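You operate a simulated robot arm through the tools that you are given. There is no shell and no other tool.

Carry out the task below with a simulated robot arm. There is one attempt and no reset: what you move stays moved.

TASK
The upper rod runs backwards: replug its two air couplers as the air card shows.
Fine: shut the red air valve first; park the blue air coupler in its holder meanwhile; open the valve again after, till the rod is home; leave the yellow and green ones in. Where these are worked on the way, their far stop is far enough and under half their travel is too little: red air valve.

The check looks at the end state, three seconds after you hand in, the way a careful person would. Anything else that was tipped, shoved, dropped, spilled or broken makes it a failure.

THE ROBOT
A 6-joint arm with a two-finger gripper, fixed in place. Base frame: the origin is at the foot of the arm, x ahead of it, y to its left, z up. Readings come in cm, degrees, newtons and seconds.
Its first joint turns from -166.0 to 166.0 degrees. Payload 2.45 kg.
The tool frame sits at the grasp point between the pads (the TCP): z along the fingers, y along the line on which they close. The tips reach 2 cm beyond it. The gripper opens to 14 cm. The gripper's body begins 16.8 cm behind the TCP.
Orientation is that of the tool frame in the base frame, as a unit quaternion [x, y, z, w]. With the fingers straight down and closing along the base's y, the tool's x points along the base's -x, its y along +y and its z along -z.

THE INTERFACE
- The arm moves only by the tool servo_tool. Its argument "motion" is a list of rows, each a list of 7 numbers: the shift along the tool's x, y, z in cm, then the turn, a rotation vector about the tool's x, y, z in degrees, then the finger opening in cm, from 0 to 14. In form: [[tx, ty, tz, ax, ay, az, fingers], ...]. A call has 1 to 20 rows; each row is the pose to reach, as a shift and turn from the pose commanded when the call began, along the tool's axes at that moment. Rows are played at 5 a second. More than 5 cm and 8.6 degrees between two rows, or a gripper value outside its range, and nothing of the call is played. Where a pose cannot be reached the arm comes as near as it can. A force on the tool above 40 N (or 10 N above the force at the start of the call, whichever is more), or a blocked arm, ends the call early, and 0.2 s more pass. The fingers move at their own pace (about 4.5 cm/s each) and stop on an object; they squeeze with about 42 N. The grip force told is the motor's: it shows also when the fingers shut on nothing. Time passes only in rows, and 0.2 s behind the last, so rows that repeat a pose let the fingers close. The reply holds the time, the measured pose of the TCP, the force on the tool along the base axes, the opening and the grip force, in the units named above and with some noise, with the torque about the TCP (base axes, N m) and any sound that the robot's microphone picked up, and new pictures: "show" is both (left out), scene, wrist or none.
- Cameras (640 x 400 px; columns grow to the right, rows downward): "scene" is fixed at [40.15, 65.08, 149.53]; the picture's right is [-0.64, -0.77, 0.00], its down [-0.28, 0.24, -0.93] and it looks along [0.71, -0.60, -0.37] (base axes); focal length 268 px, centre (320, 200). "wrist" rides on the gripper at [7.8, 1.1, -20.9] in the tool frame; the picture's right is [-0.14, 0.99, 0.00], its down [-0.92, -0.13, -0.37] and it looks along [-0.37, -0.05, 0.93] (tool axes); focal length 280 px, centre (320, 200). There is no depth. A picture from a camera that has moved, and an enlarged one, comes with that camera's place and axes in the base frame and with its lens.
- close_up(camera, box): a new picture of the part [left, top, right, bottom] of that camera's present view, enlarged. It takes no simulated time.
- close_job(): hands the job in; it is judged then, once.

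Nothing tells you positions but the pictures and the camera data. Unless the task says otherwise, let go and move clear before handing in.

The tools are called after ">>>" as a command line: name --pt "numbers of a row" for each row, then --argument value for the rest, lists and objects as JSON in quotes. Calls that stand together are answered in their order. servo_tool: Moves the arm, as the interface text tells. Its arguments: {"type":"object","properties":{"motion":{"type":"array"},"show":{"type":"string","enum":["both","scene","wrist","none"]}},"required":["motion"]} The other tools are called the same way: close_up (camera, box) takes an enlarged picture of a part of a camera's view; close_job () hands the job in.

At the start:

```text
time: 0.0
ee_pos: [51.72, 22.92, 144.24]
tool_rot: [-0.001, 1.0, 0.001, 0.0]
force: [-0.1, 0.2, -0.2]
torque: [0.01, 0.0, 0.0]
width: 14.0
finger_force: 0.1
```

scene: 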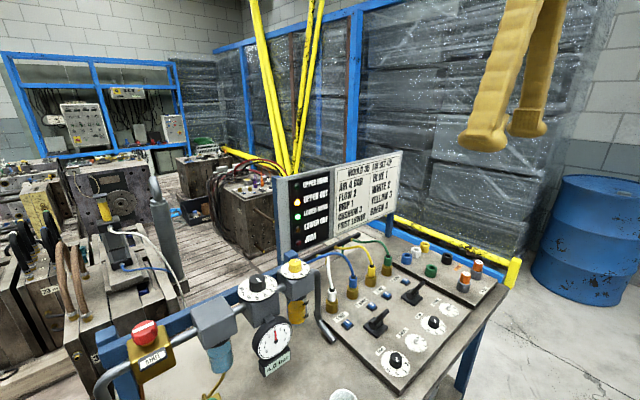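
wrist: 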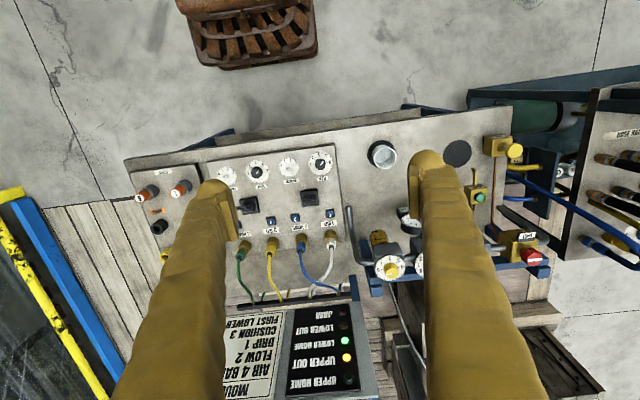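

I see a bench with a control panel, air couplers (white, blue, yellow, green), a red valve knob, and a card. I'll take enlarged pictures to read the card and locate everything before moving.

>>> close_up --camera "scene" --box '[270, 140, 410, 260]'

>>> close_up --camera "scene" --box '[310, 230, 510, 400]'

>>> close_up --camera "scene" --box '[90, 250, 330, 400]'

>>> close_up --camera "wrist" --box '[120, 120, 360, 320]'

>>> close_up --camera "wrist" --box '[330, 100, 570, 300]'

>>> close_up --camera "scene" --box '[0, 140, 200, 320]'

```text
3.33 times, centred on (340, 200) of scene
camera zoom: at [40.15, 65.08, 149.53], right [-0.64, -0.77, 0.0], down [-0.28, 0.24, -0.93], along [0.71, -0.6, -0.37], focal length 892 px, centre (253, 200)
```

zoom: 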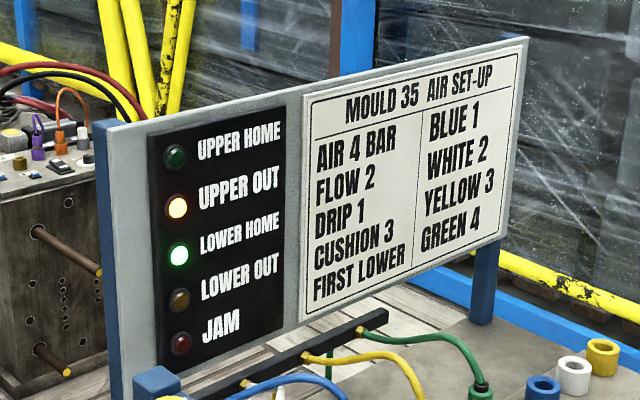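

```text
2.35 times, centred on (410, 315) of scene
camera zoom: at [40.15, 65.08, 149.53], right [-0.64, -0.77, 0.0], down [-0.28, 0.24, -0.93], along [0.71, -0.6, -0.37], focal length 630 px, centre (108, -71)
```

zoom: 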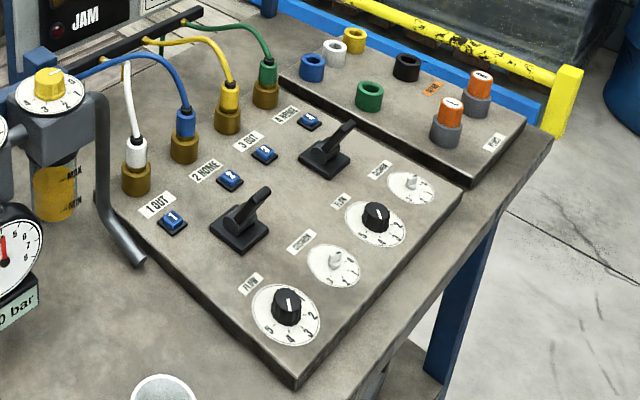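

```text
2.67 times, centred on (210, 325) of scene
camera zoom: at [40.15, 65.08, 149.53], right [-0.64, -0.77, 0.0], down [-0.28, 0.24, -0.93], along [0.71, -0.6, -0.37], focal length 714 px, centre (613, -133)
```

zoom: 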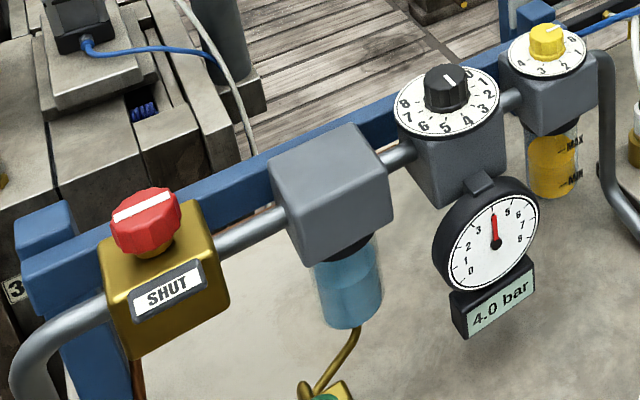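

```text
2.00 times, centred on (240, 220) of wrist
camera zoom: at [43.96, 24.09, 165.05], right [0.14, 0.99, 0.0], down [0.92, -0.13, 0.37], along [0.37, -0.05, -0.93], focal length 561 px, centre (480, 160)
```

zoom: 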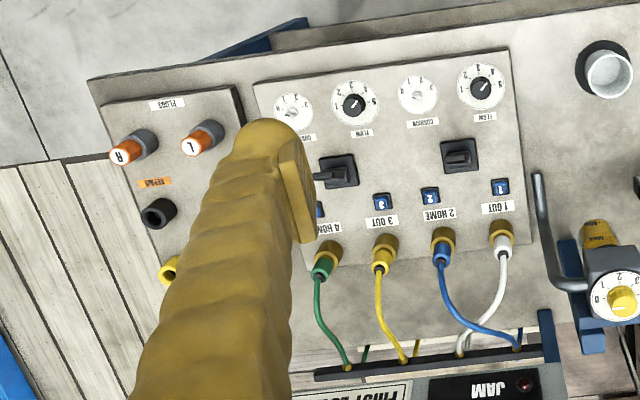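

```text
2.00 times, centred on (450, 200) of wrist
camera zoom: at [43.96, 24.09, 165.05], right [0.14, 0.99, 0.0], down [0.92, -0.13, 0.37], along [0.37, -0.05, -0.93], focal length 561 px, centre (60, 200)
```

zoom: 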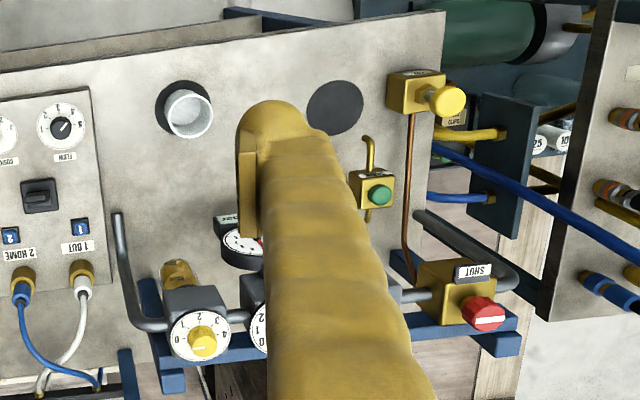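

```text
2.22 times, centred on (100, 230) of scene
camera zoom: at [40.15, 65.08, 149.53], right [-0.64, -0.77, 0.0], down [-0.28, 0.24, -0.93], along [0.71, -0.6, -0.37], focal length 595 px, centre (809, 133)
```

zoom: 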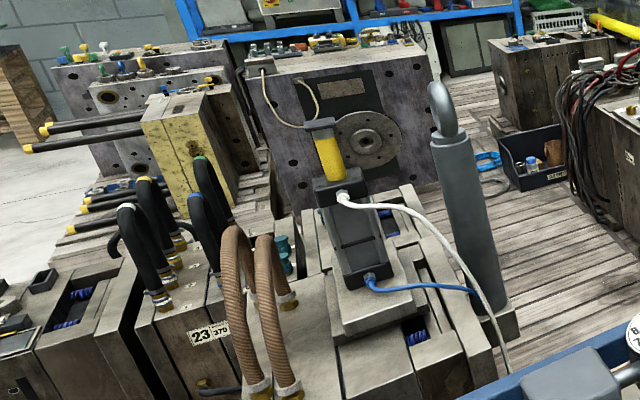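

The card calls for BLUE in 1 and WHITE in 2; now white is in 1 and blue in 2. I'll zoom in further on the couplers, holders and valve to measure them.

>>> close_up --camera "scene" --box '[330, 235, 410, 305]'

>>> close_up --camera "scene" --box '[390, 225, 510, 300]'

>>> close_up --camera "scene" --box '[100, 300, 220, 400]'

>>> close_up --camera "wrist" --box '[230, 200, 350, 300]'

>>> close_up --camera "wrist" --box '[460, 200, 580, 300]'

>>> close_up --camera "wrist" --box '[120, 150, 260, 280]'

```text
5.71 times, centred on (370, 270) of scene
camera zoom: at [40.15, 65.08, 149.53], right [-0.64, -0.77, 0.0], down [-0.28, 0.24, -0.93], along [0.71, -0.6, -0.37], focal length 1530 px, centre (34, -200)
```

zoom: 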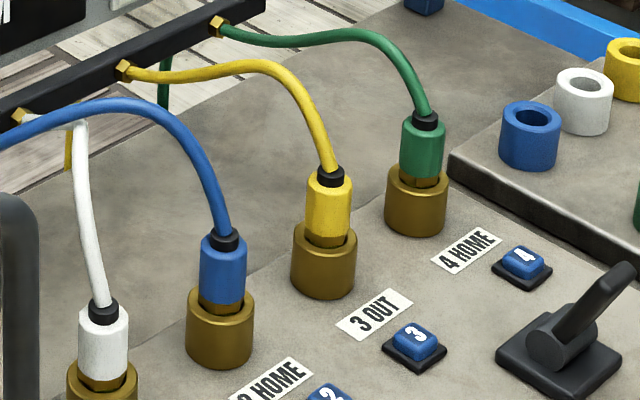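

```text
5.33 times, centred on (450, 262) of scene
camera zoom: at [40.15, 65.08, 149.53], right [-0.64, -0.77, 0.0], down [-0.28, 0.24, -0.93], along [0.71, -0.6, -0.37], focal length 1428 px, centre (-373, -133)
```

zoom: 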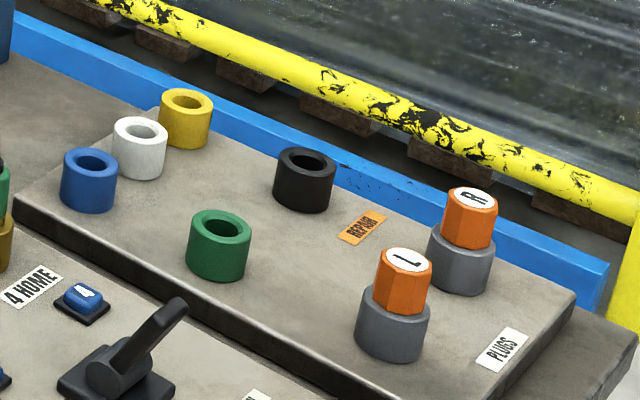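

```text
4.00 times, centred on (160, 350) of scene
camera zoom: at [40.15, 65.08, 149.53], right [-0.64, -0.77, 0.0], down [-0.28, 0.24, -0.93], along [0.71, -0.6, -0.37], focal length 1071 px, centre (960, -400)
```

zoom: 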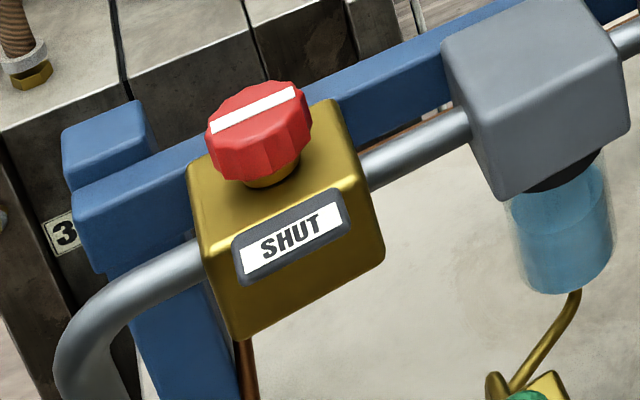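

```text
4.00 times, centred on (290, 250) of wrist
camera zoom: at [43.96, 24.09, 165.05], right [0.14, 0.99, 0.0], down [0.92, -0.13, 0.37], along [0.37, -0.05, -0.93], focal length 1122 px, centre (440, 0)
```

zoom: 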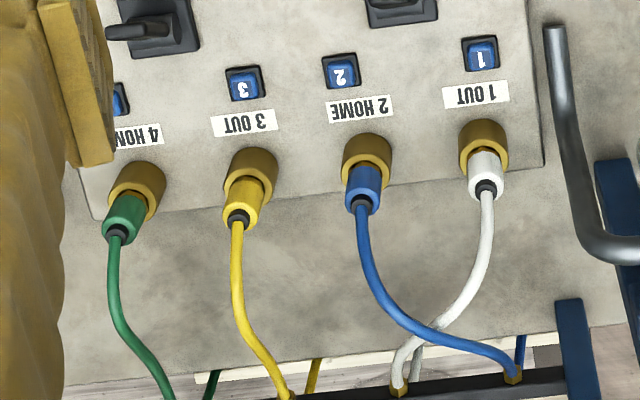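

```text
4.00 times, centred on (520, 250) of wrist
camera zoom: at [43.96, 24.09, 165.05], right [0.14, 0.99, 0.0], down [0.92, -0.13, 0.37], along [0.37, -0.05, -0.93], focal length 1122 px, centre (-480, 0)
```

zoom: 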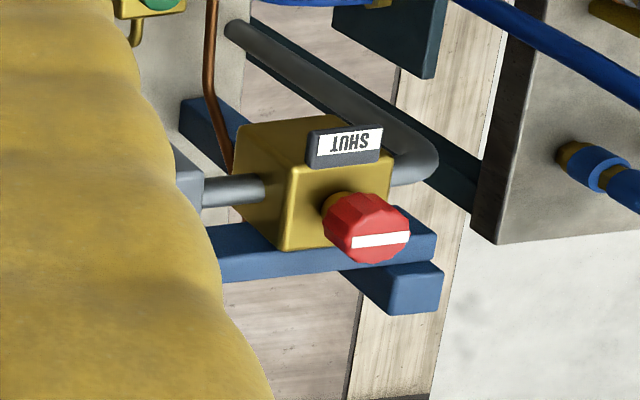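

```text
3.08 times, centred on (190, 215) of wrist
camera zoom: at [43.96, 24.09, 165.05], right [0.14, 0.99, 0.0], down [0.92, -0.13, 0.37], along [0.37, -0.05, -0.93], focal length 863 px, centre (720, 154)
```

zoom: 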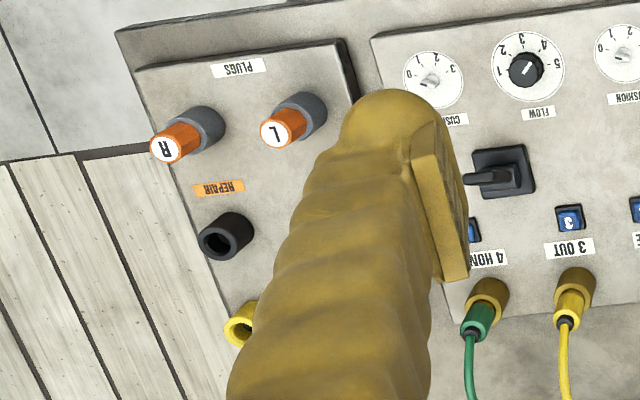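

Triangulating both views, I place the valve knob top near (85, 66, 113), white coupler top near (86, 21.6, 96), blue near (86, 12.6, 96) and the blue holder near (87.5, -20, 89). The valve is far out, so I first move high towards it for a better view and to test reach.

>>> servo_tool --pt "-2 3.5 0 0 0 0 14" --pt "-4 7 0 0 0 0 12" --pt "-6 10.5 0 0 0 0 10" --pt "-8 14 0 0 0 0 8" --pt "-10 17.5 0 0 0 0 7" --pt "-12 21 0 0 0 0 7" --pt "-14 24.5 0 0 0 0 7" --pt "-16 28 0 0 0 0 7" --pt "-18 31.5 0 0 0 0 7" --pt "-20 35 0 0 0 0 7" --pt "-20 35 0 0 0 0 7" --show "both"

```text
time: 2.4
ee_pos: [71.69, 57.99, 144.26]
tool_rot: [-0.001, 1.0, -0.001, 0.0]
force: [0.1, -0.3, -0.4]
torque: [0.02, 0.0, 0.01]
width: 6.95
finger_force: 0.2
camera wrist: at [63.92, 59.13, 165.01], right [0.14, 0.99, 0.0], down [0.92, -0.13, 0.37], along [0.37, -0.05, -0.93], focal length 280 px, centre (320, 200)
```

scene: 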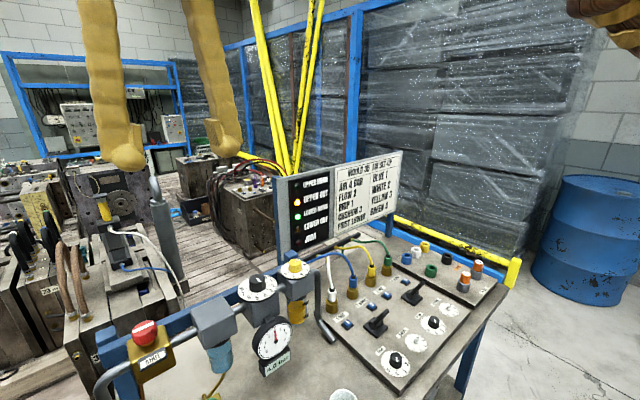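
wrist: 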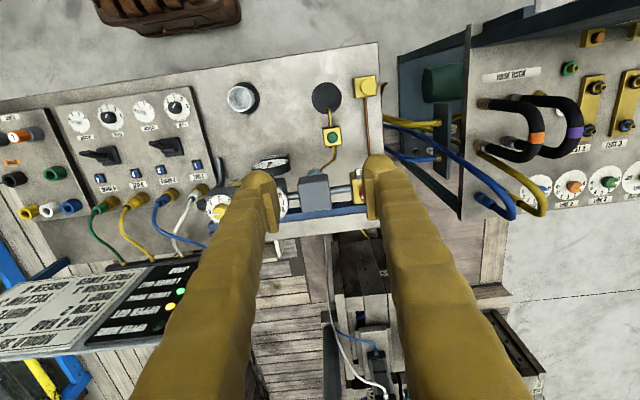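

The arm reaches r=92 with the tool vertical. I'll continue outwards towards above the knob, staying high, to test whether the vertical tool reaches it.

>>> servo_tool --pt "-3 2 0 0 0 0 7" --pt "-6 4 1 0 0 0 7" --pt "-9 6 3 0 0 0 7" --pt "-12 7 5 0 0 0 7" --pt "-13.5 7.9 7 0 0 0 7" --pt "-13.5 7.9 7 0 0 0 7" --show "both"

```text
time: 3.8
ee_pos: [81.48, 62.9, 134.97]
tool_rot: [0.0, 1.0, 0.002, 0.002]
force: [-0.1, 0.5, 0.2]
torque: [-0.03, 0.03, -0.01]
width: 6.96
finger_force: 0.0
out of reach, approached as far as the arm can: row 1, 2, 3, 4, 5, 6
camera wrist: at [73.53, 63.95, 155.71], right [0.14, 0.99, 0.0], down [0.92, -0.13, 0.37], along [0.37, -0.05, -0.93], focal length 280 px, centre (320, 200)
```

scene: 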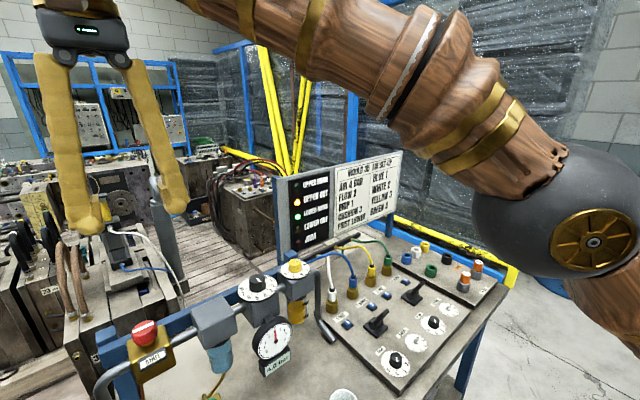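
wrist: 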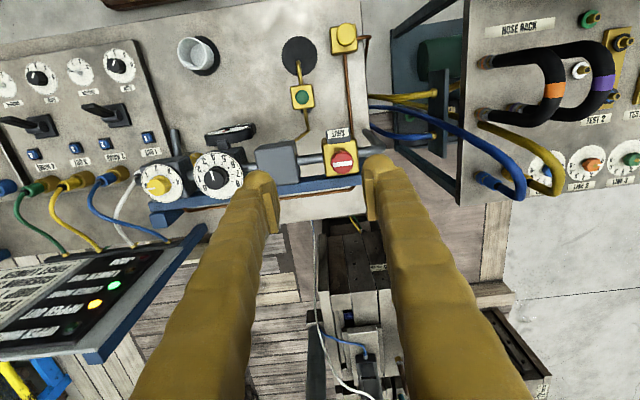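

With the tool vertical the arm stops about 5 cm short of the knob, so a small outward tilt will be needed. I'll look closely at the knob from here.

>>> close_up --camera "wrist" --box '[310, 120, 380, 190]'

>>> close_up --camera "wrist" --box '[120, 120, 300, 230]'

>>> close_up --camera "scene" --box '[110, 305, 180, 375]'

```text
5.71 times, centred on (345, 155) of wrist
camera zoom: at [73.53, 63.95, 155.71], right [0.14, 0.99, 0.0], down [0.92, -0.13, 0.37], along [0.37, -0.05, -0.93], focal length 1602 px, centre (177, 457)
```

zoom: 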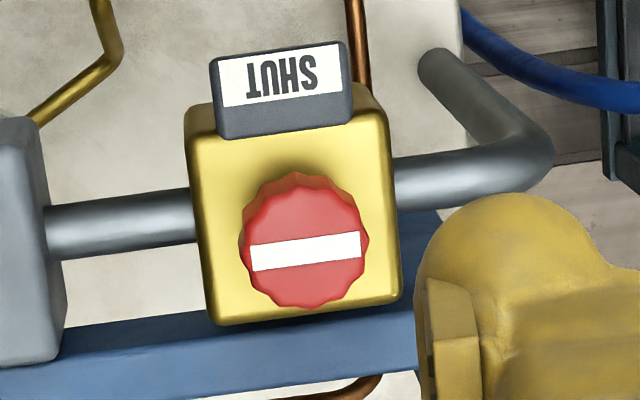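

```text
3.56 times, centred on (210, 175) of wrist
camera zoom: at [73.53, 63.95, 155.71], right [0.14, 0.99, 0.0], down [0.92, -0.13, 0.37], along [0.37, -0.05, -0.93], focal length 997 px, centre (711, 289)
```

zoom: 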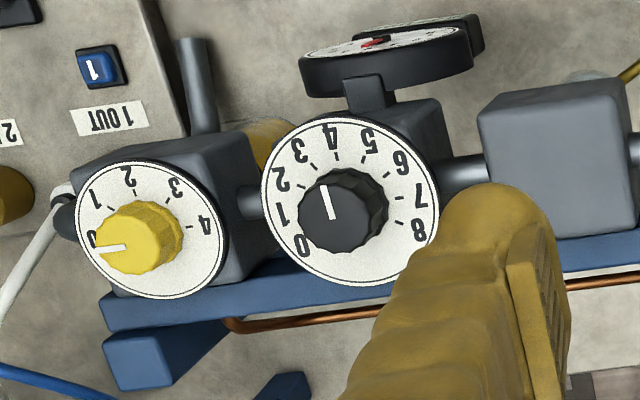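

```text
5.71 times, centred on (145, 340) of scene
camera zoom: at [40.15, 65.08, 149.53], right [-0.64, -0.77, 0.0], down [-0.28, 0.24, -0.93], along [0.71, -0.6, -0.37], focal length 1530 px, centre (1320, -600)
```

zoom: 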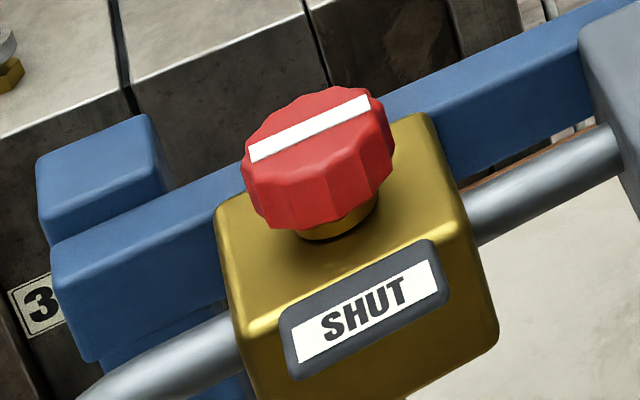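

The knob's bar lies along the pipe (open, gauge at 4 bar), and its top centre is about (84.8, 66, 113). I'll back off slightly and tilt the tool 12° outwards, which also tells me how clipped commands are referenced.

>>> servo_tool --pt "3 -2 0 0 0 0 7" --pt "6 -4 0 -3.68 -4.74 0 7" --pt "8 -6 0 -7.36 -9.48 0 7" --pt "8 -6 0 -7.36 -9.48 0 7" --pt "8 -6 0 -7.36 -9.48 0 7" --show "wrist"

```text
time: 5.0
ee_pos: [73.35, 56.93, 134.94]
tool_rot: [-0.001, 0.994, 0.064, 0.083]
force: [-0.7, 0.2, -0.2]
torque: [-0.01, -0.02, -0.02]
width: 7.0
finger_force: 0.1
camera wrist: at [62.17, 55.47, 154.13], right [0.13, 0.98, 0.15], down [0.85, -0.18, 0.5], along [0.51, 0.06, -0.86], focal length 280 px, centre (320, 200)
```

wrist: 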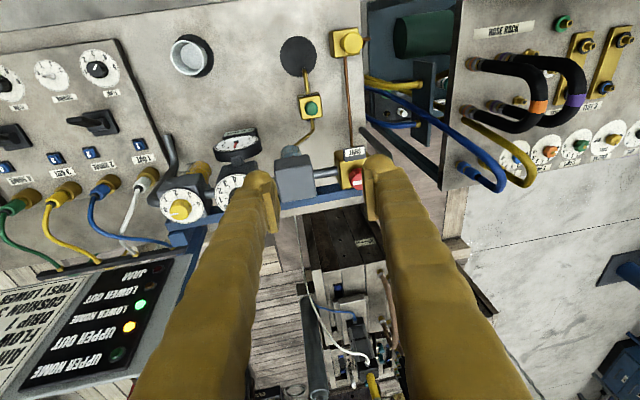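

Clipped poses become the reference, and the 12° tilt is in place. Now I move to hover about 6 cm above the knob with the fingers straddling it.

>>> servo_tool --pt "-1.7 1.35 3.7 0 0 0 7" --pt "-3.4 2.7 7.4 0 0 0 7" --pt "-5.1 4.05 11.1 0 0 0 7" --pt "-6.8 5.4 14.8 0 0 0 7" --pt "-8.43 6.74 18.59 0 0 0 7" --pt "-8.43 6.74 18.59 0 0 0 7" --show "both"

```text
time: 6.4
ee_pos: [84.66, 66.04, 119.02]
tool_rot: [0.0, 0.994, 0.065, 0.083]
force: [-0.2, -0.4, 1.1]
torque: [-0.02, 0.0, -0.01]
width: 7.01
finger_force: 0.0
camera wrist: at [73.48, 64.49, 138.2], right [0.13, 0.98, 0.15], down [0.85, -0.18, 0.5], along [0.51, 0.06, -0.86], focal length 280 px, centre (320, 200)
```

scene: 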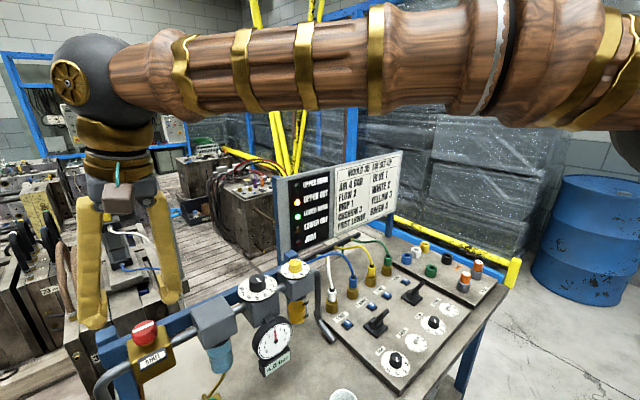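
wrist: 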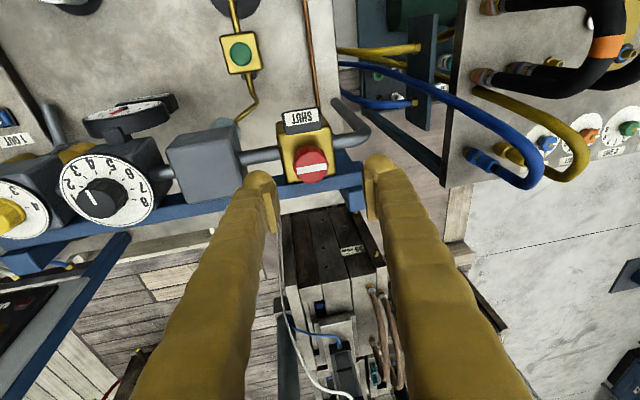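

The hover is reachable without clipping. I'll zoom in to check alignment of the knob between the fingers.

>>> close_up --camera "wrist" --box '[250, 100, 390, 230]'

>>> close_up --camera "scene" --box '[60, 280, 220, 380]'

```text
3.08 times, centred on (320, 165) of wrist
camera zoom: at [73.48, 64.49, 138.2], right [0.13, 0.98, 0.15], down [0.85, -0.18, 0.5], along [0.51, 0.06, -0.86], focal length 863 px, centre (320, 308)
```

zoom: 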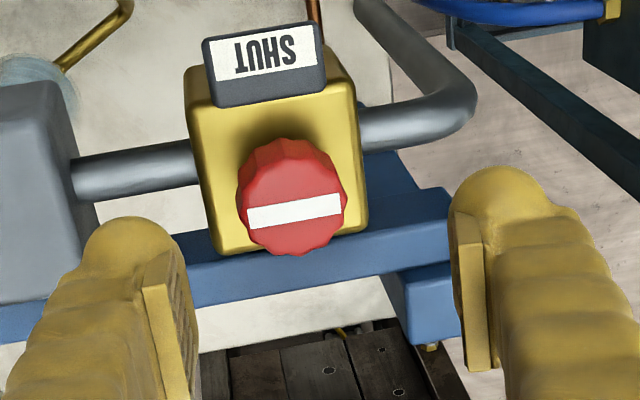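

```text
4.00 times, centred on (140, 330) of scene
camera zoom: at [40.15, 65.08, 149.53], right [-0.64, -0.77, 0.0], down [-0.28, 0.24, -0.93], along [0.71, -0.6, -0.37], focal length 1071 px, centre (1040, -320)
```

zoom: 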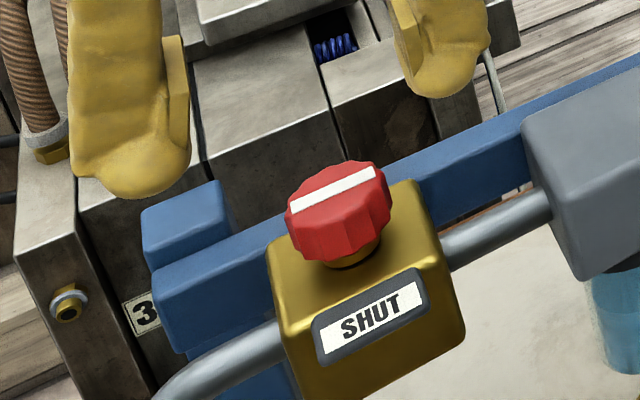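

Computed from this view the knob top is at about (85.1, 66.0, 112.9). I descend to just above it and re-check.

>>> servo_tool --pt "0.3 -0.4 1.5 0 0 0 6" --pt "0.45 -0.56 3.4 0 0 0 6" --pt "0.45 -0.56 3.4 0 0 0 6" --show "both"

>>> close_up --camera "wrist" --box '[250, 100, 390, 230]'

>>> close_up --camera "scene" --box '[60, 280, 220, 380]'

```text
time: 7.2
ee_pos: [84.66, 65.77, 115.47]
tool_rot: [0.0, 0.995, 0.063, 0.083]
force: [0.4, -1.1, -0.2]
torque: [0.02, 0.0, -0.04]
width: 6.0
finger_force: 0.2
camera wrist: at [73.61, 64.33, 134.67], right [0.13, 0.98, 0.15], down [0.85, -0.18, 0.5], along [0.51, 0.06, -0.86], focal length 280 px, centre (320, 200)
```

scene: 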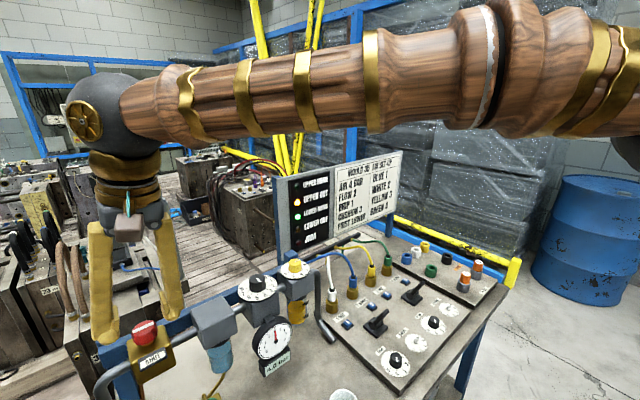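
wrist: 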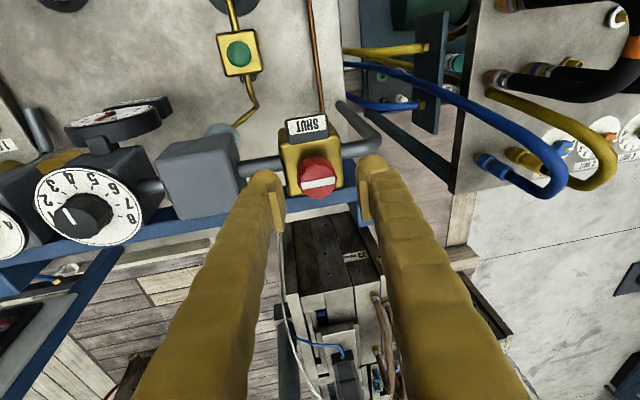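

```text
3.08 times, centred on (320, 165) of wrist
camera zoom: at [73.61, 64.33, 134.67], right [0.13, 0.98, 0.15], down [0.85, -0.18, 0.5], along [0.51, 0.06, -0.86], focal length 863 px, centre (320, 308)
```

zoom: 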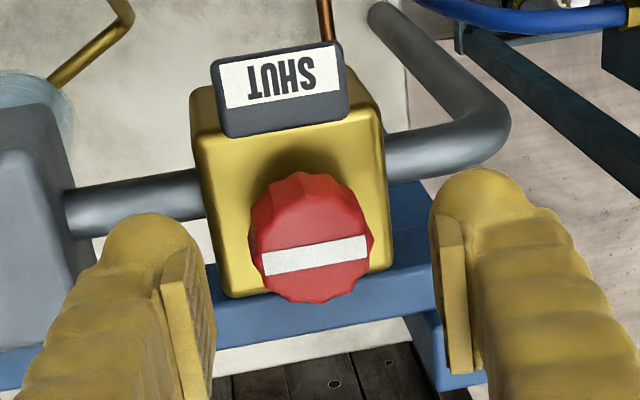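

```text
4.00 times, centred on (140, 330) of scene
camera zoom: at [40.15, 65.08, 149.53], right [-0.64, -0.77, 0.0], down [-0.28, 0.24, -0.93], along [0.71, -0.6, -0.37], focal length 1071 px, centre (1040, -320)
```

zoom: 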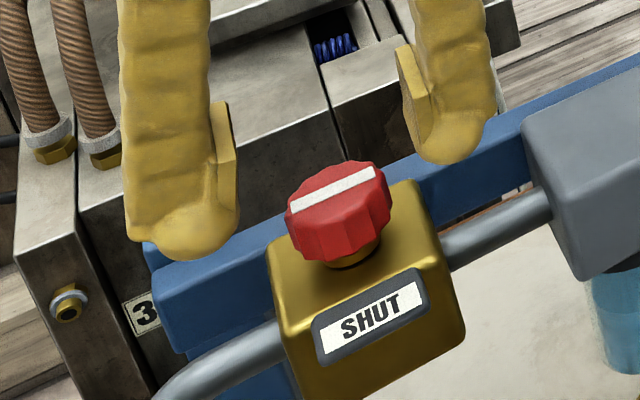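

The knob is centred between the fingers to within about 1 mm. I descend to grip depth and close gently on it.

>>> servo_tool --pt "0.1 -0.12 1.3 0 0 0 6" --pt "0.19 -0.2 2.7 0 0 0 6" --pt "0.19 -0.2 2.7 0 0 0 6" --pt "0.19 -0.2 2.7 0 0 0 4.4" --pt "0.19 -0.2 2.7 0 0 0 4.0" --pt "0.19 -0.2 2.7 0 0 0 3.6" --pt "0.19 -0.2 2.7 0 0 0 3.0" --pt "0.19 -0.2 2.7 0 0 0 2.5" --show "both"

>>> close_up --camera "wrist" --box '[250, 100, 390, 230]'

>>> close_up --camera "scene" --box '[60, 280, 220, 380]'

```text
time: 9.0
ee_pos: [84.84, 65.88, 112.82]
tool_rot: [0.0, 0.995, 0.064, 0.082]
force: [-2.6, -11.6, -1.7]
torque: [-0.21, 0.04, 0.0]
width: 3.39
finger_force: 35.9
camera wrist: at [73.86, 64.44, 131.94], right [0.13, 0.98, 0.15], down [0.85, -0.18, 0.5], along [0.51, 0.06, -0.86], focal length 280 px, centre (320, 200)
```

scene: 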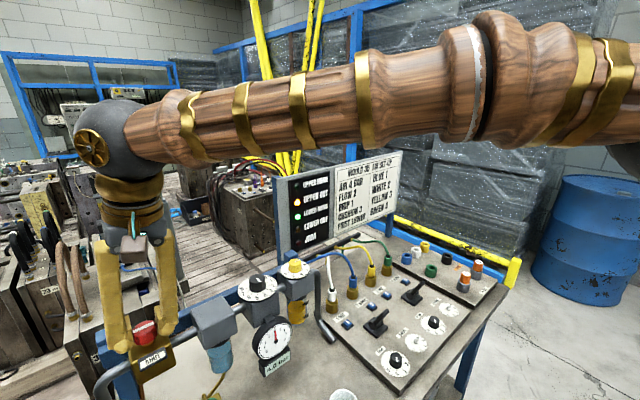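
wrist: 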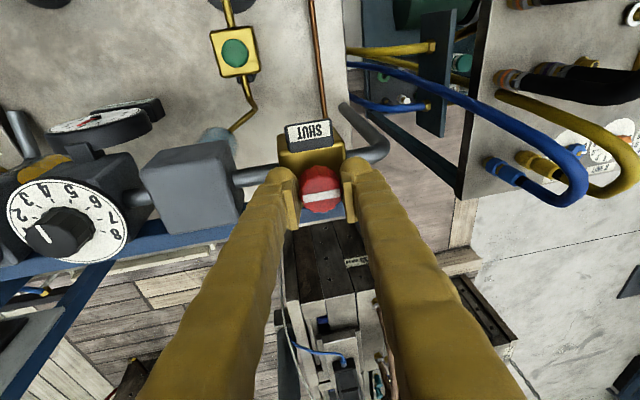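

```text
3.08 times, centred on (320, 165) of wrist
camera zoom: at [73.86, 64.44, 131.94], right [0.13, 0.98, 0.15], down [0.85, -0.18, 0.5], along [0.51, 0.06, -0.86], focal length 863 px, centre (320, 308)
```

zoom: 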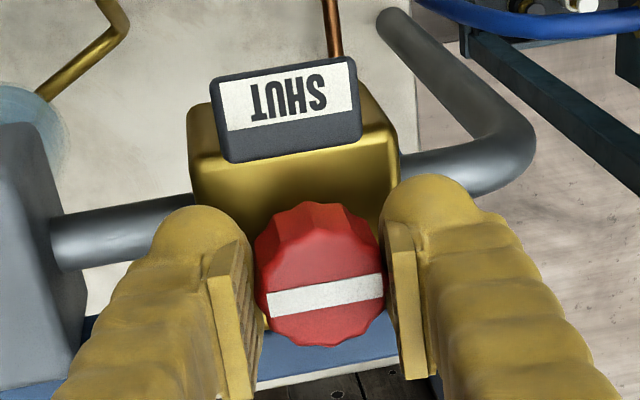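

```text
4.00 times, centred on (140, 330) of scene
camera zoom: at [40.15, 65.08, 149.53], right [-0.64, -0.77, 0.0], down [-0.28, 0.24, -0.93], along [0.71, -0.6, -0.37], focal length 1071 px, centre (1040, -320)
```

zoom: 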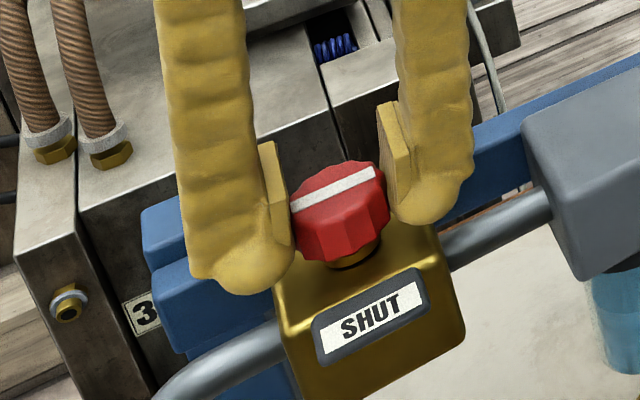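

Gripped at 3.4 cm width with modest side load. I try a small clockwise turn (as seen from above) and watch the torque and the knob's bar.

>>> servo_tool --pt "-0.1 0.1 0 0 0 5 2.5" --pt "-0.1 0.1 0 0 0 10 2.5" --pt "-0.1 0.1 0 0 0 15 2.5" --pt "-0.1 0.1 0 0 0 15 2.5" --show "wrist"

>>> close_up --camera "scene" --box '[60, 280, 220, 380]'

>>> close_up --camera "wrist" --box '[250, 100, 390, 230]'

```text
time: 9.6
ee_pos: [85.05, 65.74, 112.74]
tool_rot: [0.083, 0.991, 0.069, 0.077]
force: [-1.5, -4.9, 0.9]
torque: [-0.47, -0.06, 0.0]
width: 3.35
finger_force: 45.6
stopped in row 3: the force on the tool passed its limit at 41 N (the readings are from after the stop); the commanded pose is now the measured one
camera wrist: at [74.25, 65.71, 132.2], right [0.29, 0.94, 0.17], down [0.82, -0.33, 0.47], along [0.5, 0.0, -0.87], focal length 280 px, centre (320, 200)
```

wrist: 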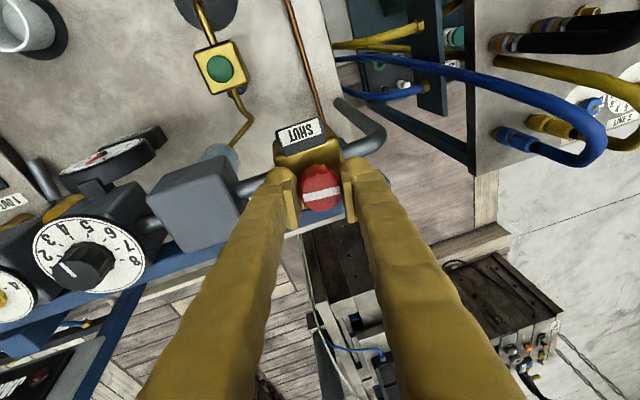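

```text
4.00 times, centred on (140, 330) of scene
camera zoom: at [40.15, 65.08, 149.53], right [-0.64, -0.77, 0.0], down [-0.28, 0.24, -0.93], along [0.71, -0.6, -0.37], focal length 1071 px, centre (1040, -320)
```

zoom: 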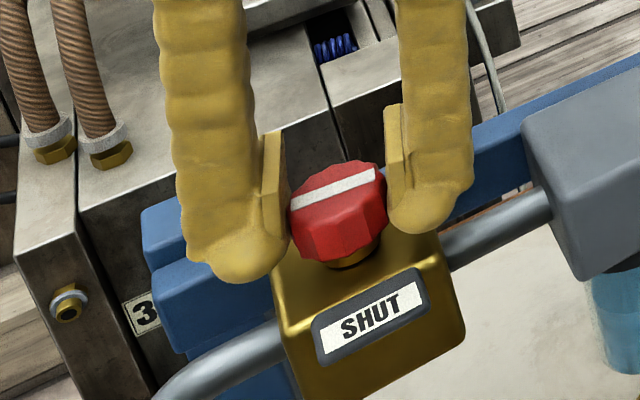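

```text
3.08 times, centred on (320, 165) of wrist
camera zoom: at [74.25, 65.71, 132.2], right [0.29, 0.94, 0.17], down [0.82, -0.33, 0.47], along [0.5, 0.0, -0.87], focal length 863 px, centre (320, 308)
```

zoom: 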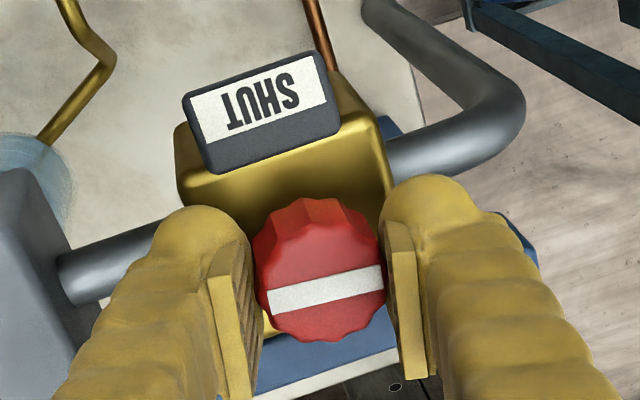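

The knob follows the fingers clockwise a few degrees, but the sideways shift I added loaded it. I'll continue with pure slow rotation, letting it settle.

>>> servo_tool --pt "0 0 0 0 0 2.5 2.5" --pt "0 0 0 0 0 5 2.5" --pt "0 0 0 0 0 7.5 2.5" --pt "0 0 0 0 0 10 2.5" --pt "0 0 0 0 0 10 2.5" --show "wrist"

>>> close_up --camera "scene" --box '[60, 280, 220, 380]'

>>> close_up --camera "wrist" --box '[250, 100, 390, 230]'

```text
time: 10.8
ee_pos: [84.99, 65.66, 112.83]
tool_rot: [0.17, 0.98, 0.075, 0.07]
force: [-12.0, -32.0, 3.7]
torque: [-0.72, 0.32, 0.03]
width: 3.37
finger_force: 45.1
camera wrist: at [74.77, 66.94, 132.46], right [0.45, 0.88, 0.19], down [0.76, -0.48, 0.44], along [0.48, -0.06, -0.88], focal length 280 px, centre (320, 200)
```

wrist: 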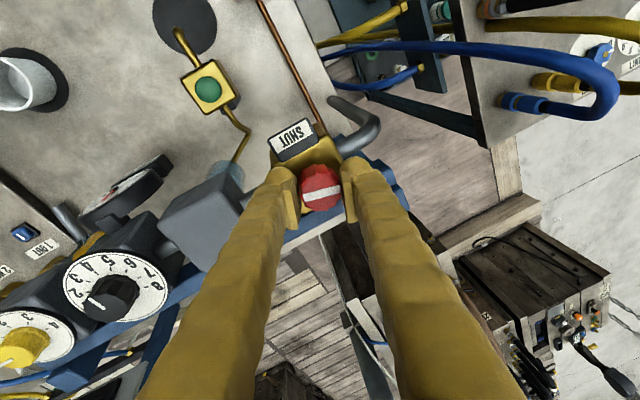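

```text
4.00 times, centred on (140, 330) of scene
camera zoom: at [40.15, 65.08, 149.53], right [-0.64, -0.77, 0.0], down [-0.28, 0.24, -0.93], along [0.71, -0.6, -0.37], focal length 1071 px, centre (1040, -320)
```

zoom: 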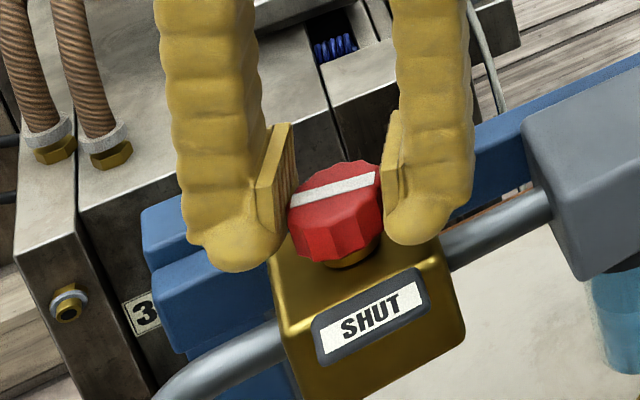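

```text
3.08 times, centred on (320, 165) of wrist
camera zoom: at [74.77, 66.94, 132.46], right [0.45, 0.88, 0.19], down [0.76, -0.48, 0.44], along [0.48, -0.06, -0.88], focal length 863 px, centre (320, 308)
```

zoom: 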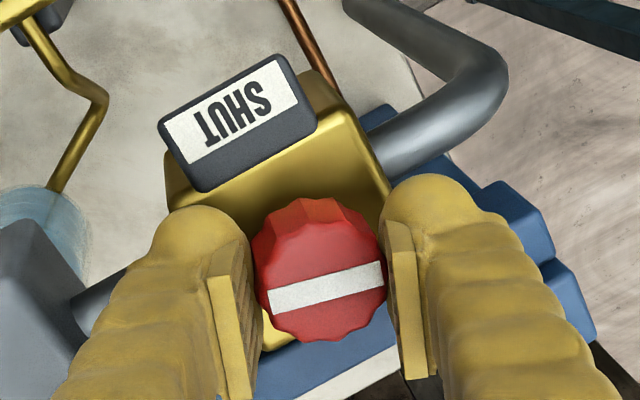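

The knob turns with the fingers (about 20° so far) while a side load builds because the knob axis sits slightly inwards of my TCP. I'll continue turning, compensating for that offset.

>>> servo_tool --pt "0 -0.08 0 0 0 0 2.5" --pt "0 -0.1 0 0 0 4 2.5" --pt "0.003 -0.115 0 0 0 8 2.5" --pt "0.005 -0.13 0 0 0 12 2.5" --pt "0.01 -0.145 0 0 0 16 2.5" --pt "0.014 -0.16 0 0 0 20 2.5" --pt "0.014 -0.16 0 0 0 20 2.5" --show "wrist"

>>> close_up --camera "scene" --box '[60, 280, 220, 380]'

>>> close_up --camera "wrist" --box '[250, 100, 390, 230]'

```text
time: 12.4
ee_pos: [85.03, 65.7, 112.72]
tool_rot: [0.337, 0.936, 0.087, 0.056]
force: [-1.5, -10.7, 8.4]
torque: [-0.41, 0.35, 0.01]
width: 3.39
finger_force: 45.0
camera wrist: at [76.29, 68.99, 132.98], right [0.72, 0.66, 0.21], down [0.57, -0.73, 0.38], along [0.4, -0.16, -0.9], focal length 280 px, centre (320, 200)
```

wrist: 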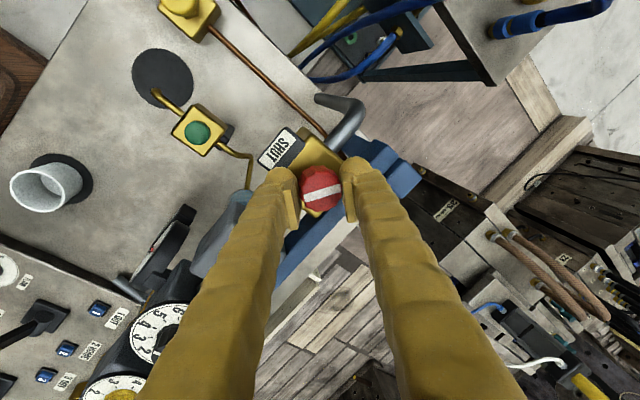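

```text
4.00 times, centred on (140, 330) of scene
camera zoom: at [40.15, 65.08, 149.53], right [-0.64, -0.77, 0.0], down [-0.28, 0.24, -0.93], along [0.71, -0.6, -0.37], focal length 1071 px, centre (1040, -320)
```

zoom: 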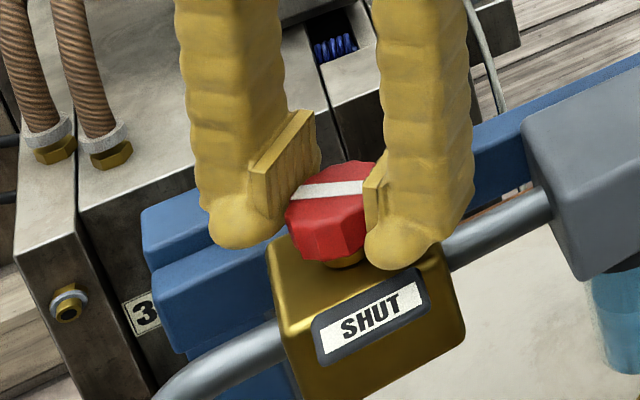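

```text
3.08 times, centred on (320, 165) of wrist
camera zoom: at [76.29, 68.99, 132.98], right [0.72, 0.66, 0.21], down [0.57, -0.73, 0.38], along [0.4, -0.16, -0.9], focal length 863 px, centre (320, 308)
```

zoom: 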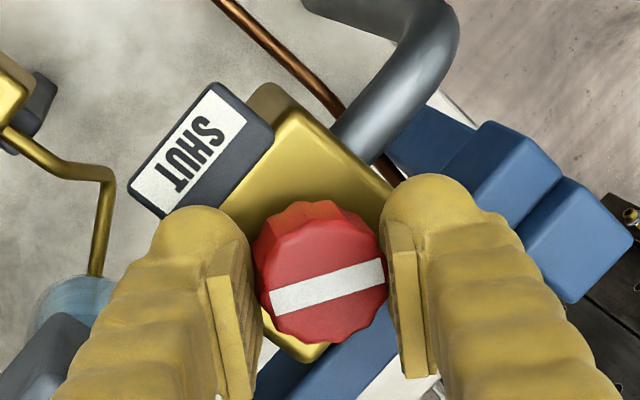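

Now about 40° turned with low load; the SHUT plate's top edge is near z=109.7, below my fingertips. I continue the clockwise turn.

>>> servo_tool --pt "0 -0.035 0 0 0 4 2.5" --pt "0.002 -0.05 0 0 0 8 2.5" --pt "0.005 -0.066 0 0 0 12 2.5" --pt "0.008 -0.08 0 0 0 16 2.5" --pt "0.013 -0.095 0 0 0 20 2.5" --pt "0.019 -0.11 0 0 0 24 2.5" --pt "0.019 -0.11 0 0 0 24 2.5" --show "wrist"

>>> close_up --camera "scene" --box '[60, 280, 300, 390]'

>>> close_up --camera "wrist" --box '[250, 100, 390, 230]'

```text
time: 14.0
ee_pos: [85.02, 65.66, 112.65]
tool_rot: [0.524, 0.845, 0.096, 0.036]
force: [-4.9, 4.0, 4.8]
torque: [-0.11, 0.5, 0.03]
width: 3.37
finger_force: 45.4
camera wrist: at [79.01, 70.56, 133.56], right [0.93, 0.3, 0.19], down [0.24, -0.92, 0.3], along [0.27, -0.23, -0.93], focal length 280 px, centre (320, 200)
```

wrist: 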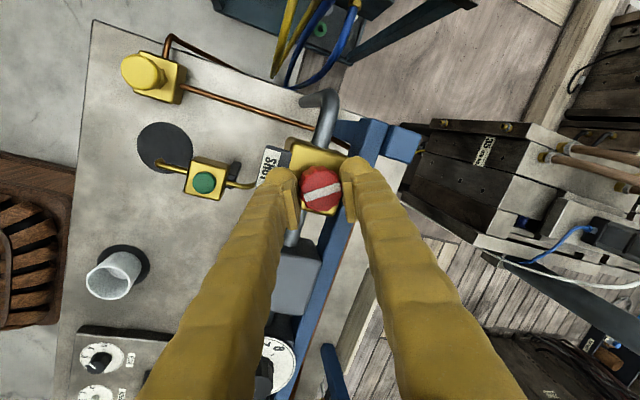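

```text
2.67 times, centred on (180, 335) of scene
camera zoom: at [40.15, 65.08, 149.53], right [-0.64, -0.77, 0.0], down [-0.28, 0.24, -0.93], along [0.71, -0.6, -0.37], focal length 714 px, centre (693, -160)
```

zoom: 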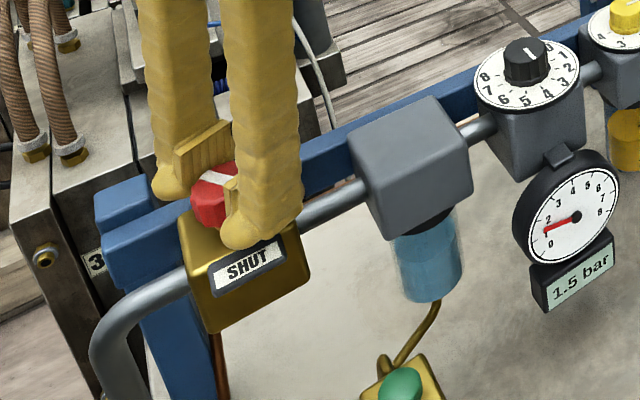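

```text
3.08 times, centred on (320, 165) of wrist
camera zoom: at [79.01, 70.56, 133.56], right [0.93, 0.3, 0.19], down [0.24, -0.92, 0.3], along [0.27, -0.23, -0.93], focal length 863 px, centre (320, 308)
```

zoom: 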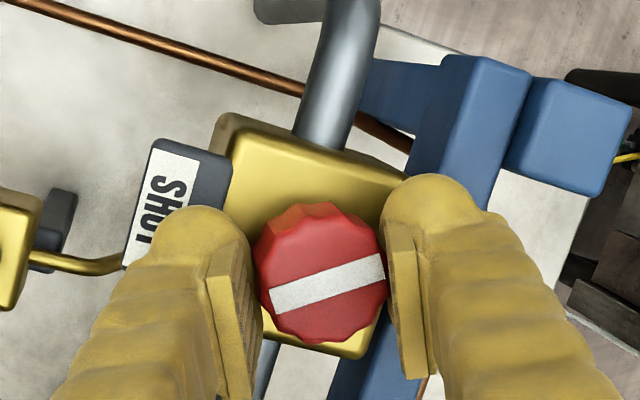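

The gauge has dropped to 1.5 bar, so clockwise is shut. I continue to the stop.

>>> servo_tool --pt "0 -0.02 0 0 0 4 2.5" --pt "0.002 -0.035 0 0 0 8 2.5" --pt "0.005 -0.05 0 0 0 12 2.5" --pt "0.008 -0.065 0 0 0 16 2.5" --pt "0.013 -0.08 0 0 0 20 2.5" --pt "0.019 -0.095 0 0 0 24 2.5" --pt "0.023 -0.1 0 0 0 27 2.5" --pt "0.023 -0.1 0 0 0 27 2.5" --show "wrist"

>>> close_up --camera "scene" --box '[60, 280, 300, 390]'

>>> close_up --camera "wrist" --box '[250, 100, 390, 230]'

```text
time: 15.8
ee_pos: [84.82, 65.6, 112.69]
tool_rot: [0.707, 0.7, 0.103, 0.013]
force: [2.6, -0.2, 0.1]
torque: [-0.04, 0.36, 0.0]
width: 3.35
finger_force: 45.5
camera wrist: at [82.54, 70.77, 134.17], right [0.98, -0.16, 0.14], down [-0.19, -0.96, 0.22], along [0.1, -0.24, -0.96], focal length 280 px, centre (320, 200)
```

wrist: 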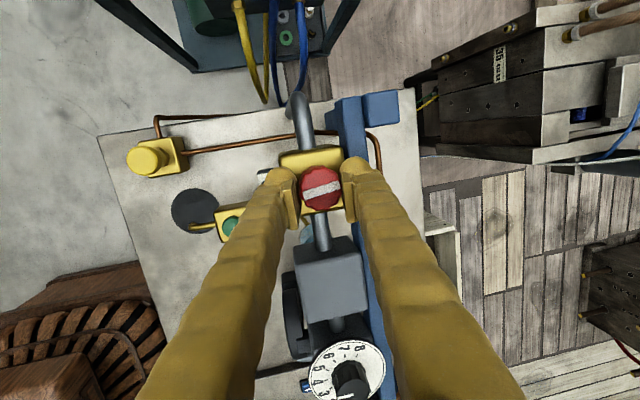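

```text
2.67 times, centred on (180, 335) of scene
camera zoom: at [40.15, 65.08, 149.53], right [-0.64, -0.77, 0.0], down [-0.28, 0.24, -0.93], along [0.71, -0.6, -0.37], focal length 714 px, centre (693, -160)
```

zoom: 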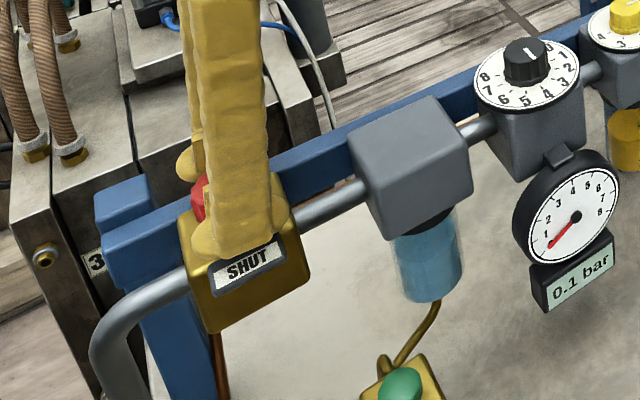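

```text
3.08 times, centred on (320, 165) of wrist
camera zoom: at [82.54, 70.77, 134.17], right [0.98, -0.16, 0.14], down [-0.19, -0.96, 0.22], along [0.1, -0.24, -0.96], focal length 863 px, centre (320, 308)
```

zoom: 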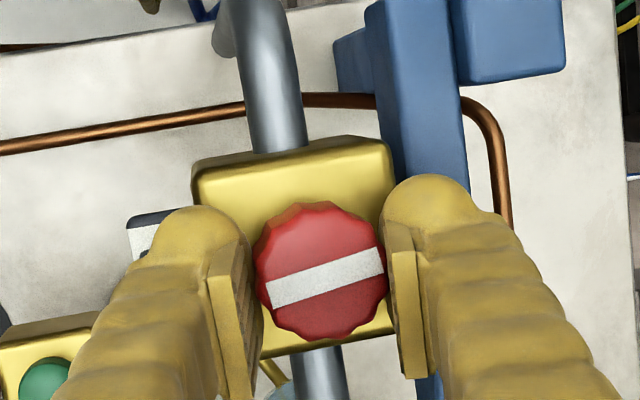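

Gauge reads 0.1 bar at 90° of turn. I turn a little further to make sure it sits at its stop.

>>> servo_tool --pt "0 -0.01 0 0 0 4 2.5" --pt "0.0 -0.02 0 0 0 8 2.5" --pt "0.0 -0.03 0 0 0 12 2.5" --pt "0.0 -0.03 0 0 0 12 2.5" --pt "0.0 -0.03 0 0 0 12 2.5" --show "wrist"

>>> close_up --camera "scene" --box '[60, 280, 300, 390]'

>>> close_up --camera "wrist" --box '[250, 100, 390, 230]'

```text
time: 17.0
ee_pos: [84.89, 65.52, 112.65]
tool_rot: [0.776, 0.622, 0.103, 0.002]
force: [-9.5, -1.4, -0.4]
torque: [0.05, 0.46, 0.49]
width: 3.34
finger_force: 45.3
camera wrist: at [84.07, 70.38, 134.39], right [0.93, -0.36, 0.11], down [-0.37, -0.91, 0.2], along [0.03, -0.23, -0.97], focal length 280 px, centre (320, 200)
```

wrist: 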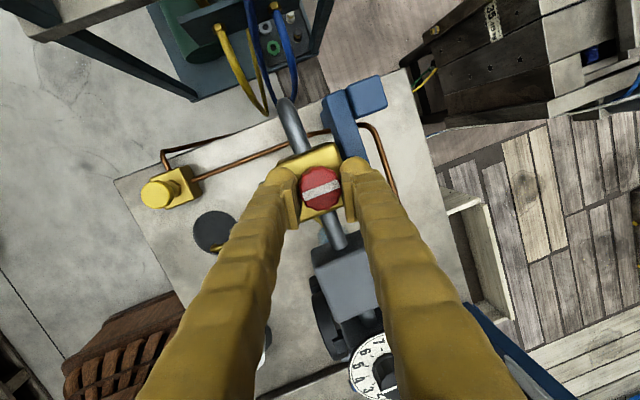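

```text
2.67 times, centred on (180, 335) of scene
camera zoom: at [40.15, 65.08, 149.53], right [-0.64, -0.77, 0.0], down [-0.28, 0.24, -0.93], along [0.71, -0.6, -0.37], focal length 714 px, centre (693, -160)
```

zoom: 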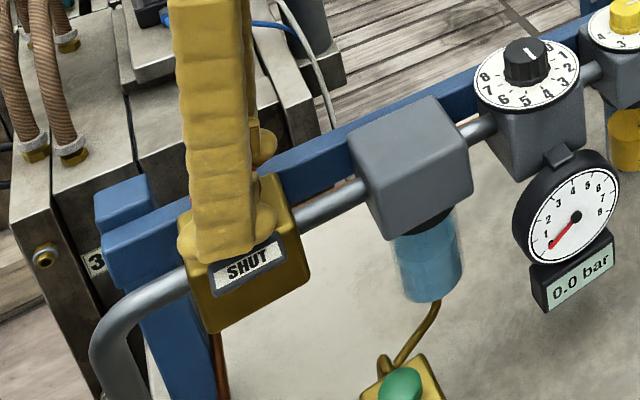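

```text
3.08 times, centred on (320, 165) of wrist
camera zoom: at [84.07, 70.38, 134.39], right [0.93, -0.36, 0.11], down [-0.37, -0.91, 0.2], along [0.03, -0.23, -0.97], focal length 863 px, centre (320, 308)
```

zoom: 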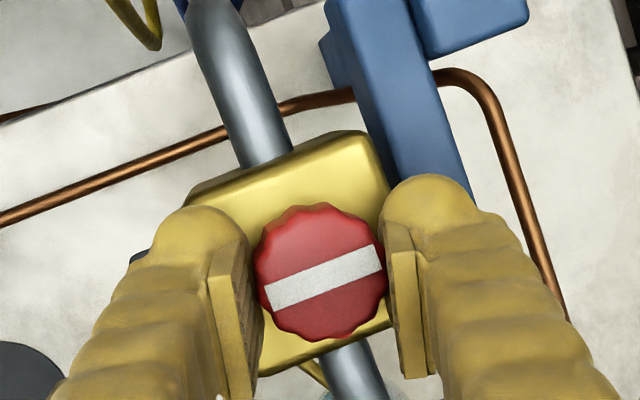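

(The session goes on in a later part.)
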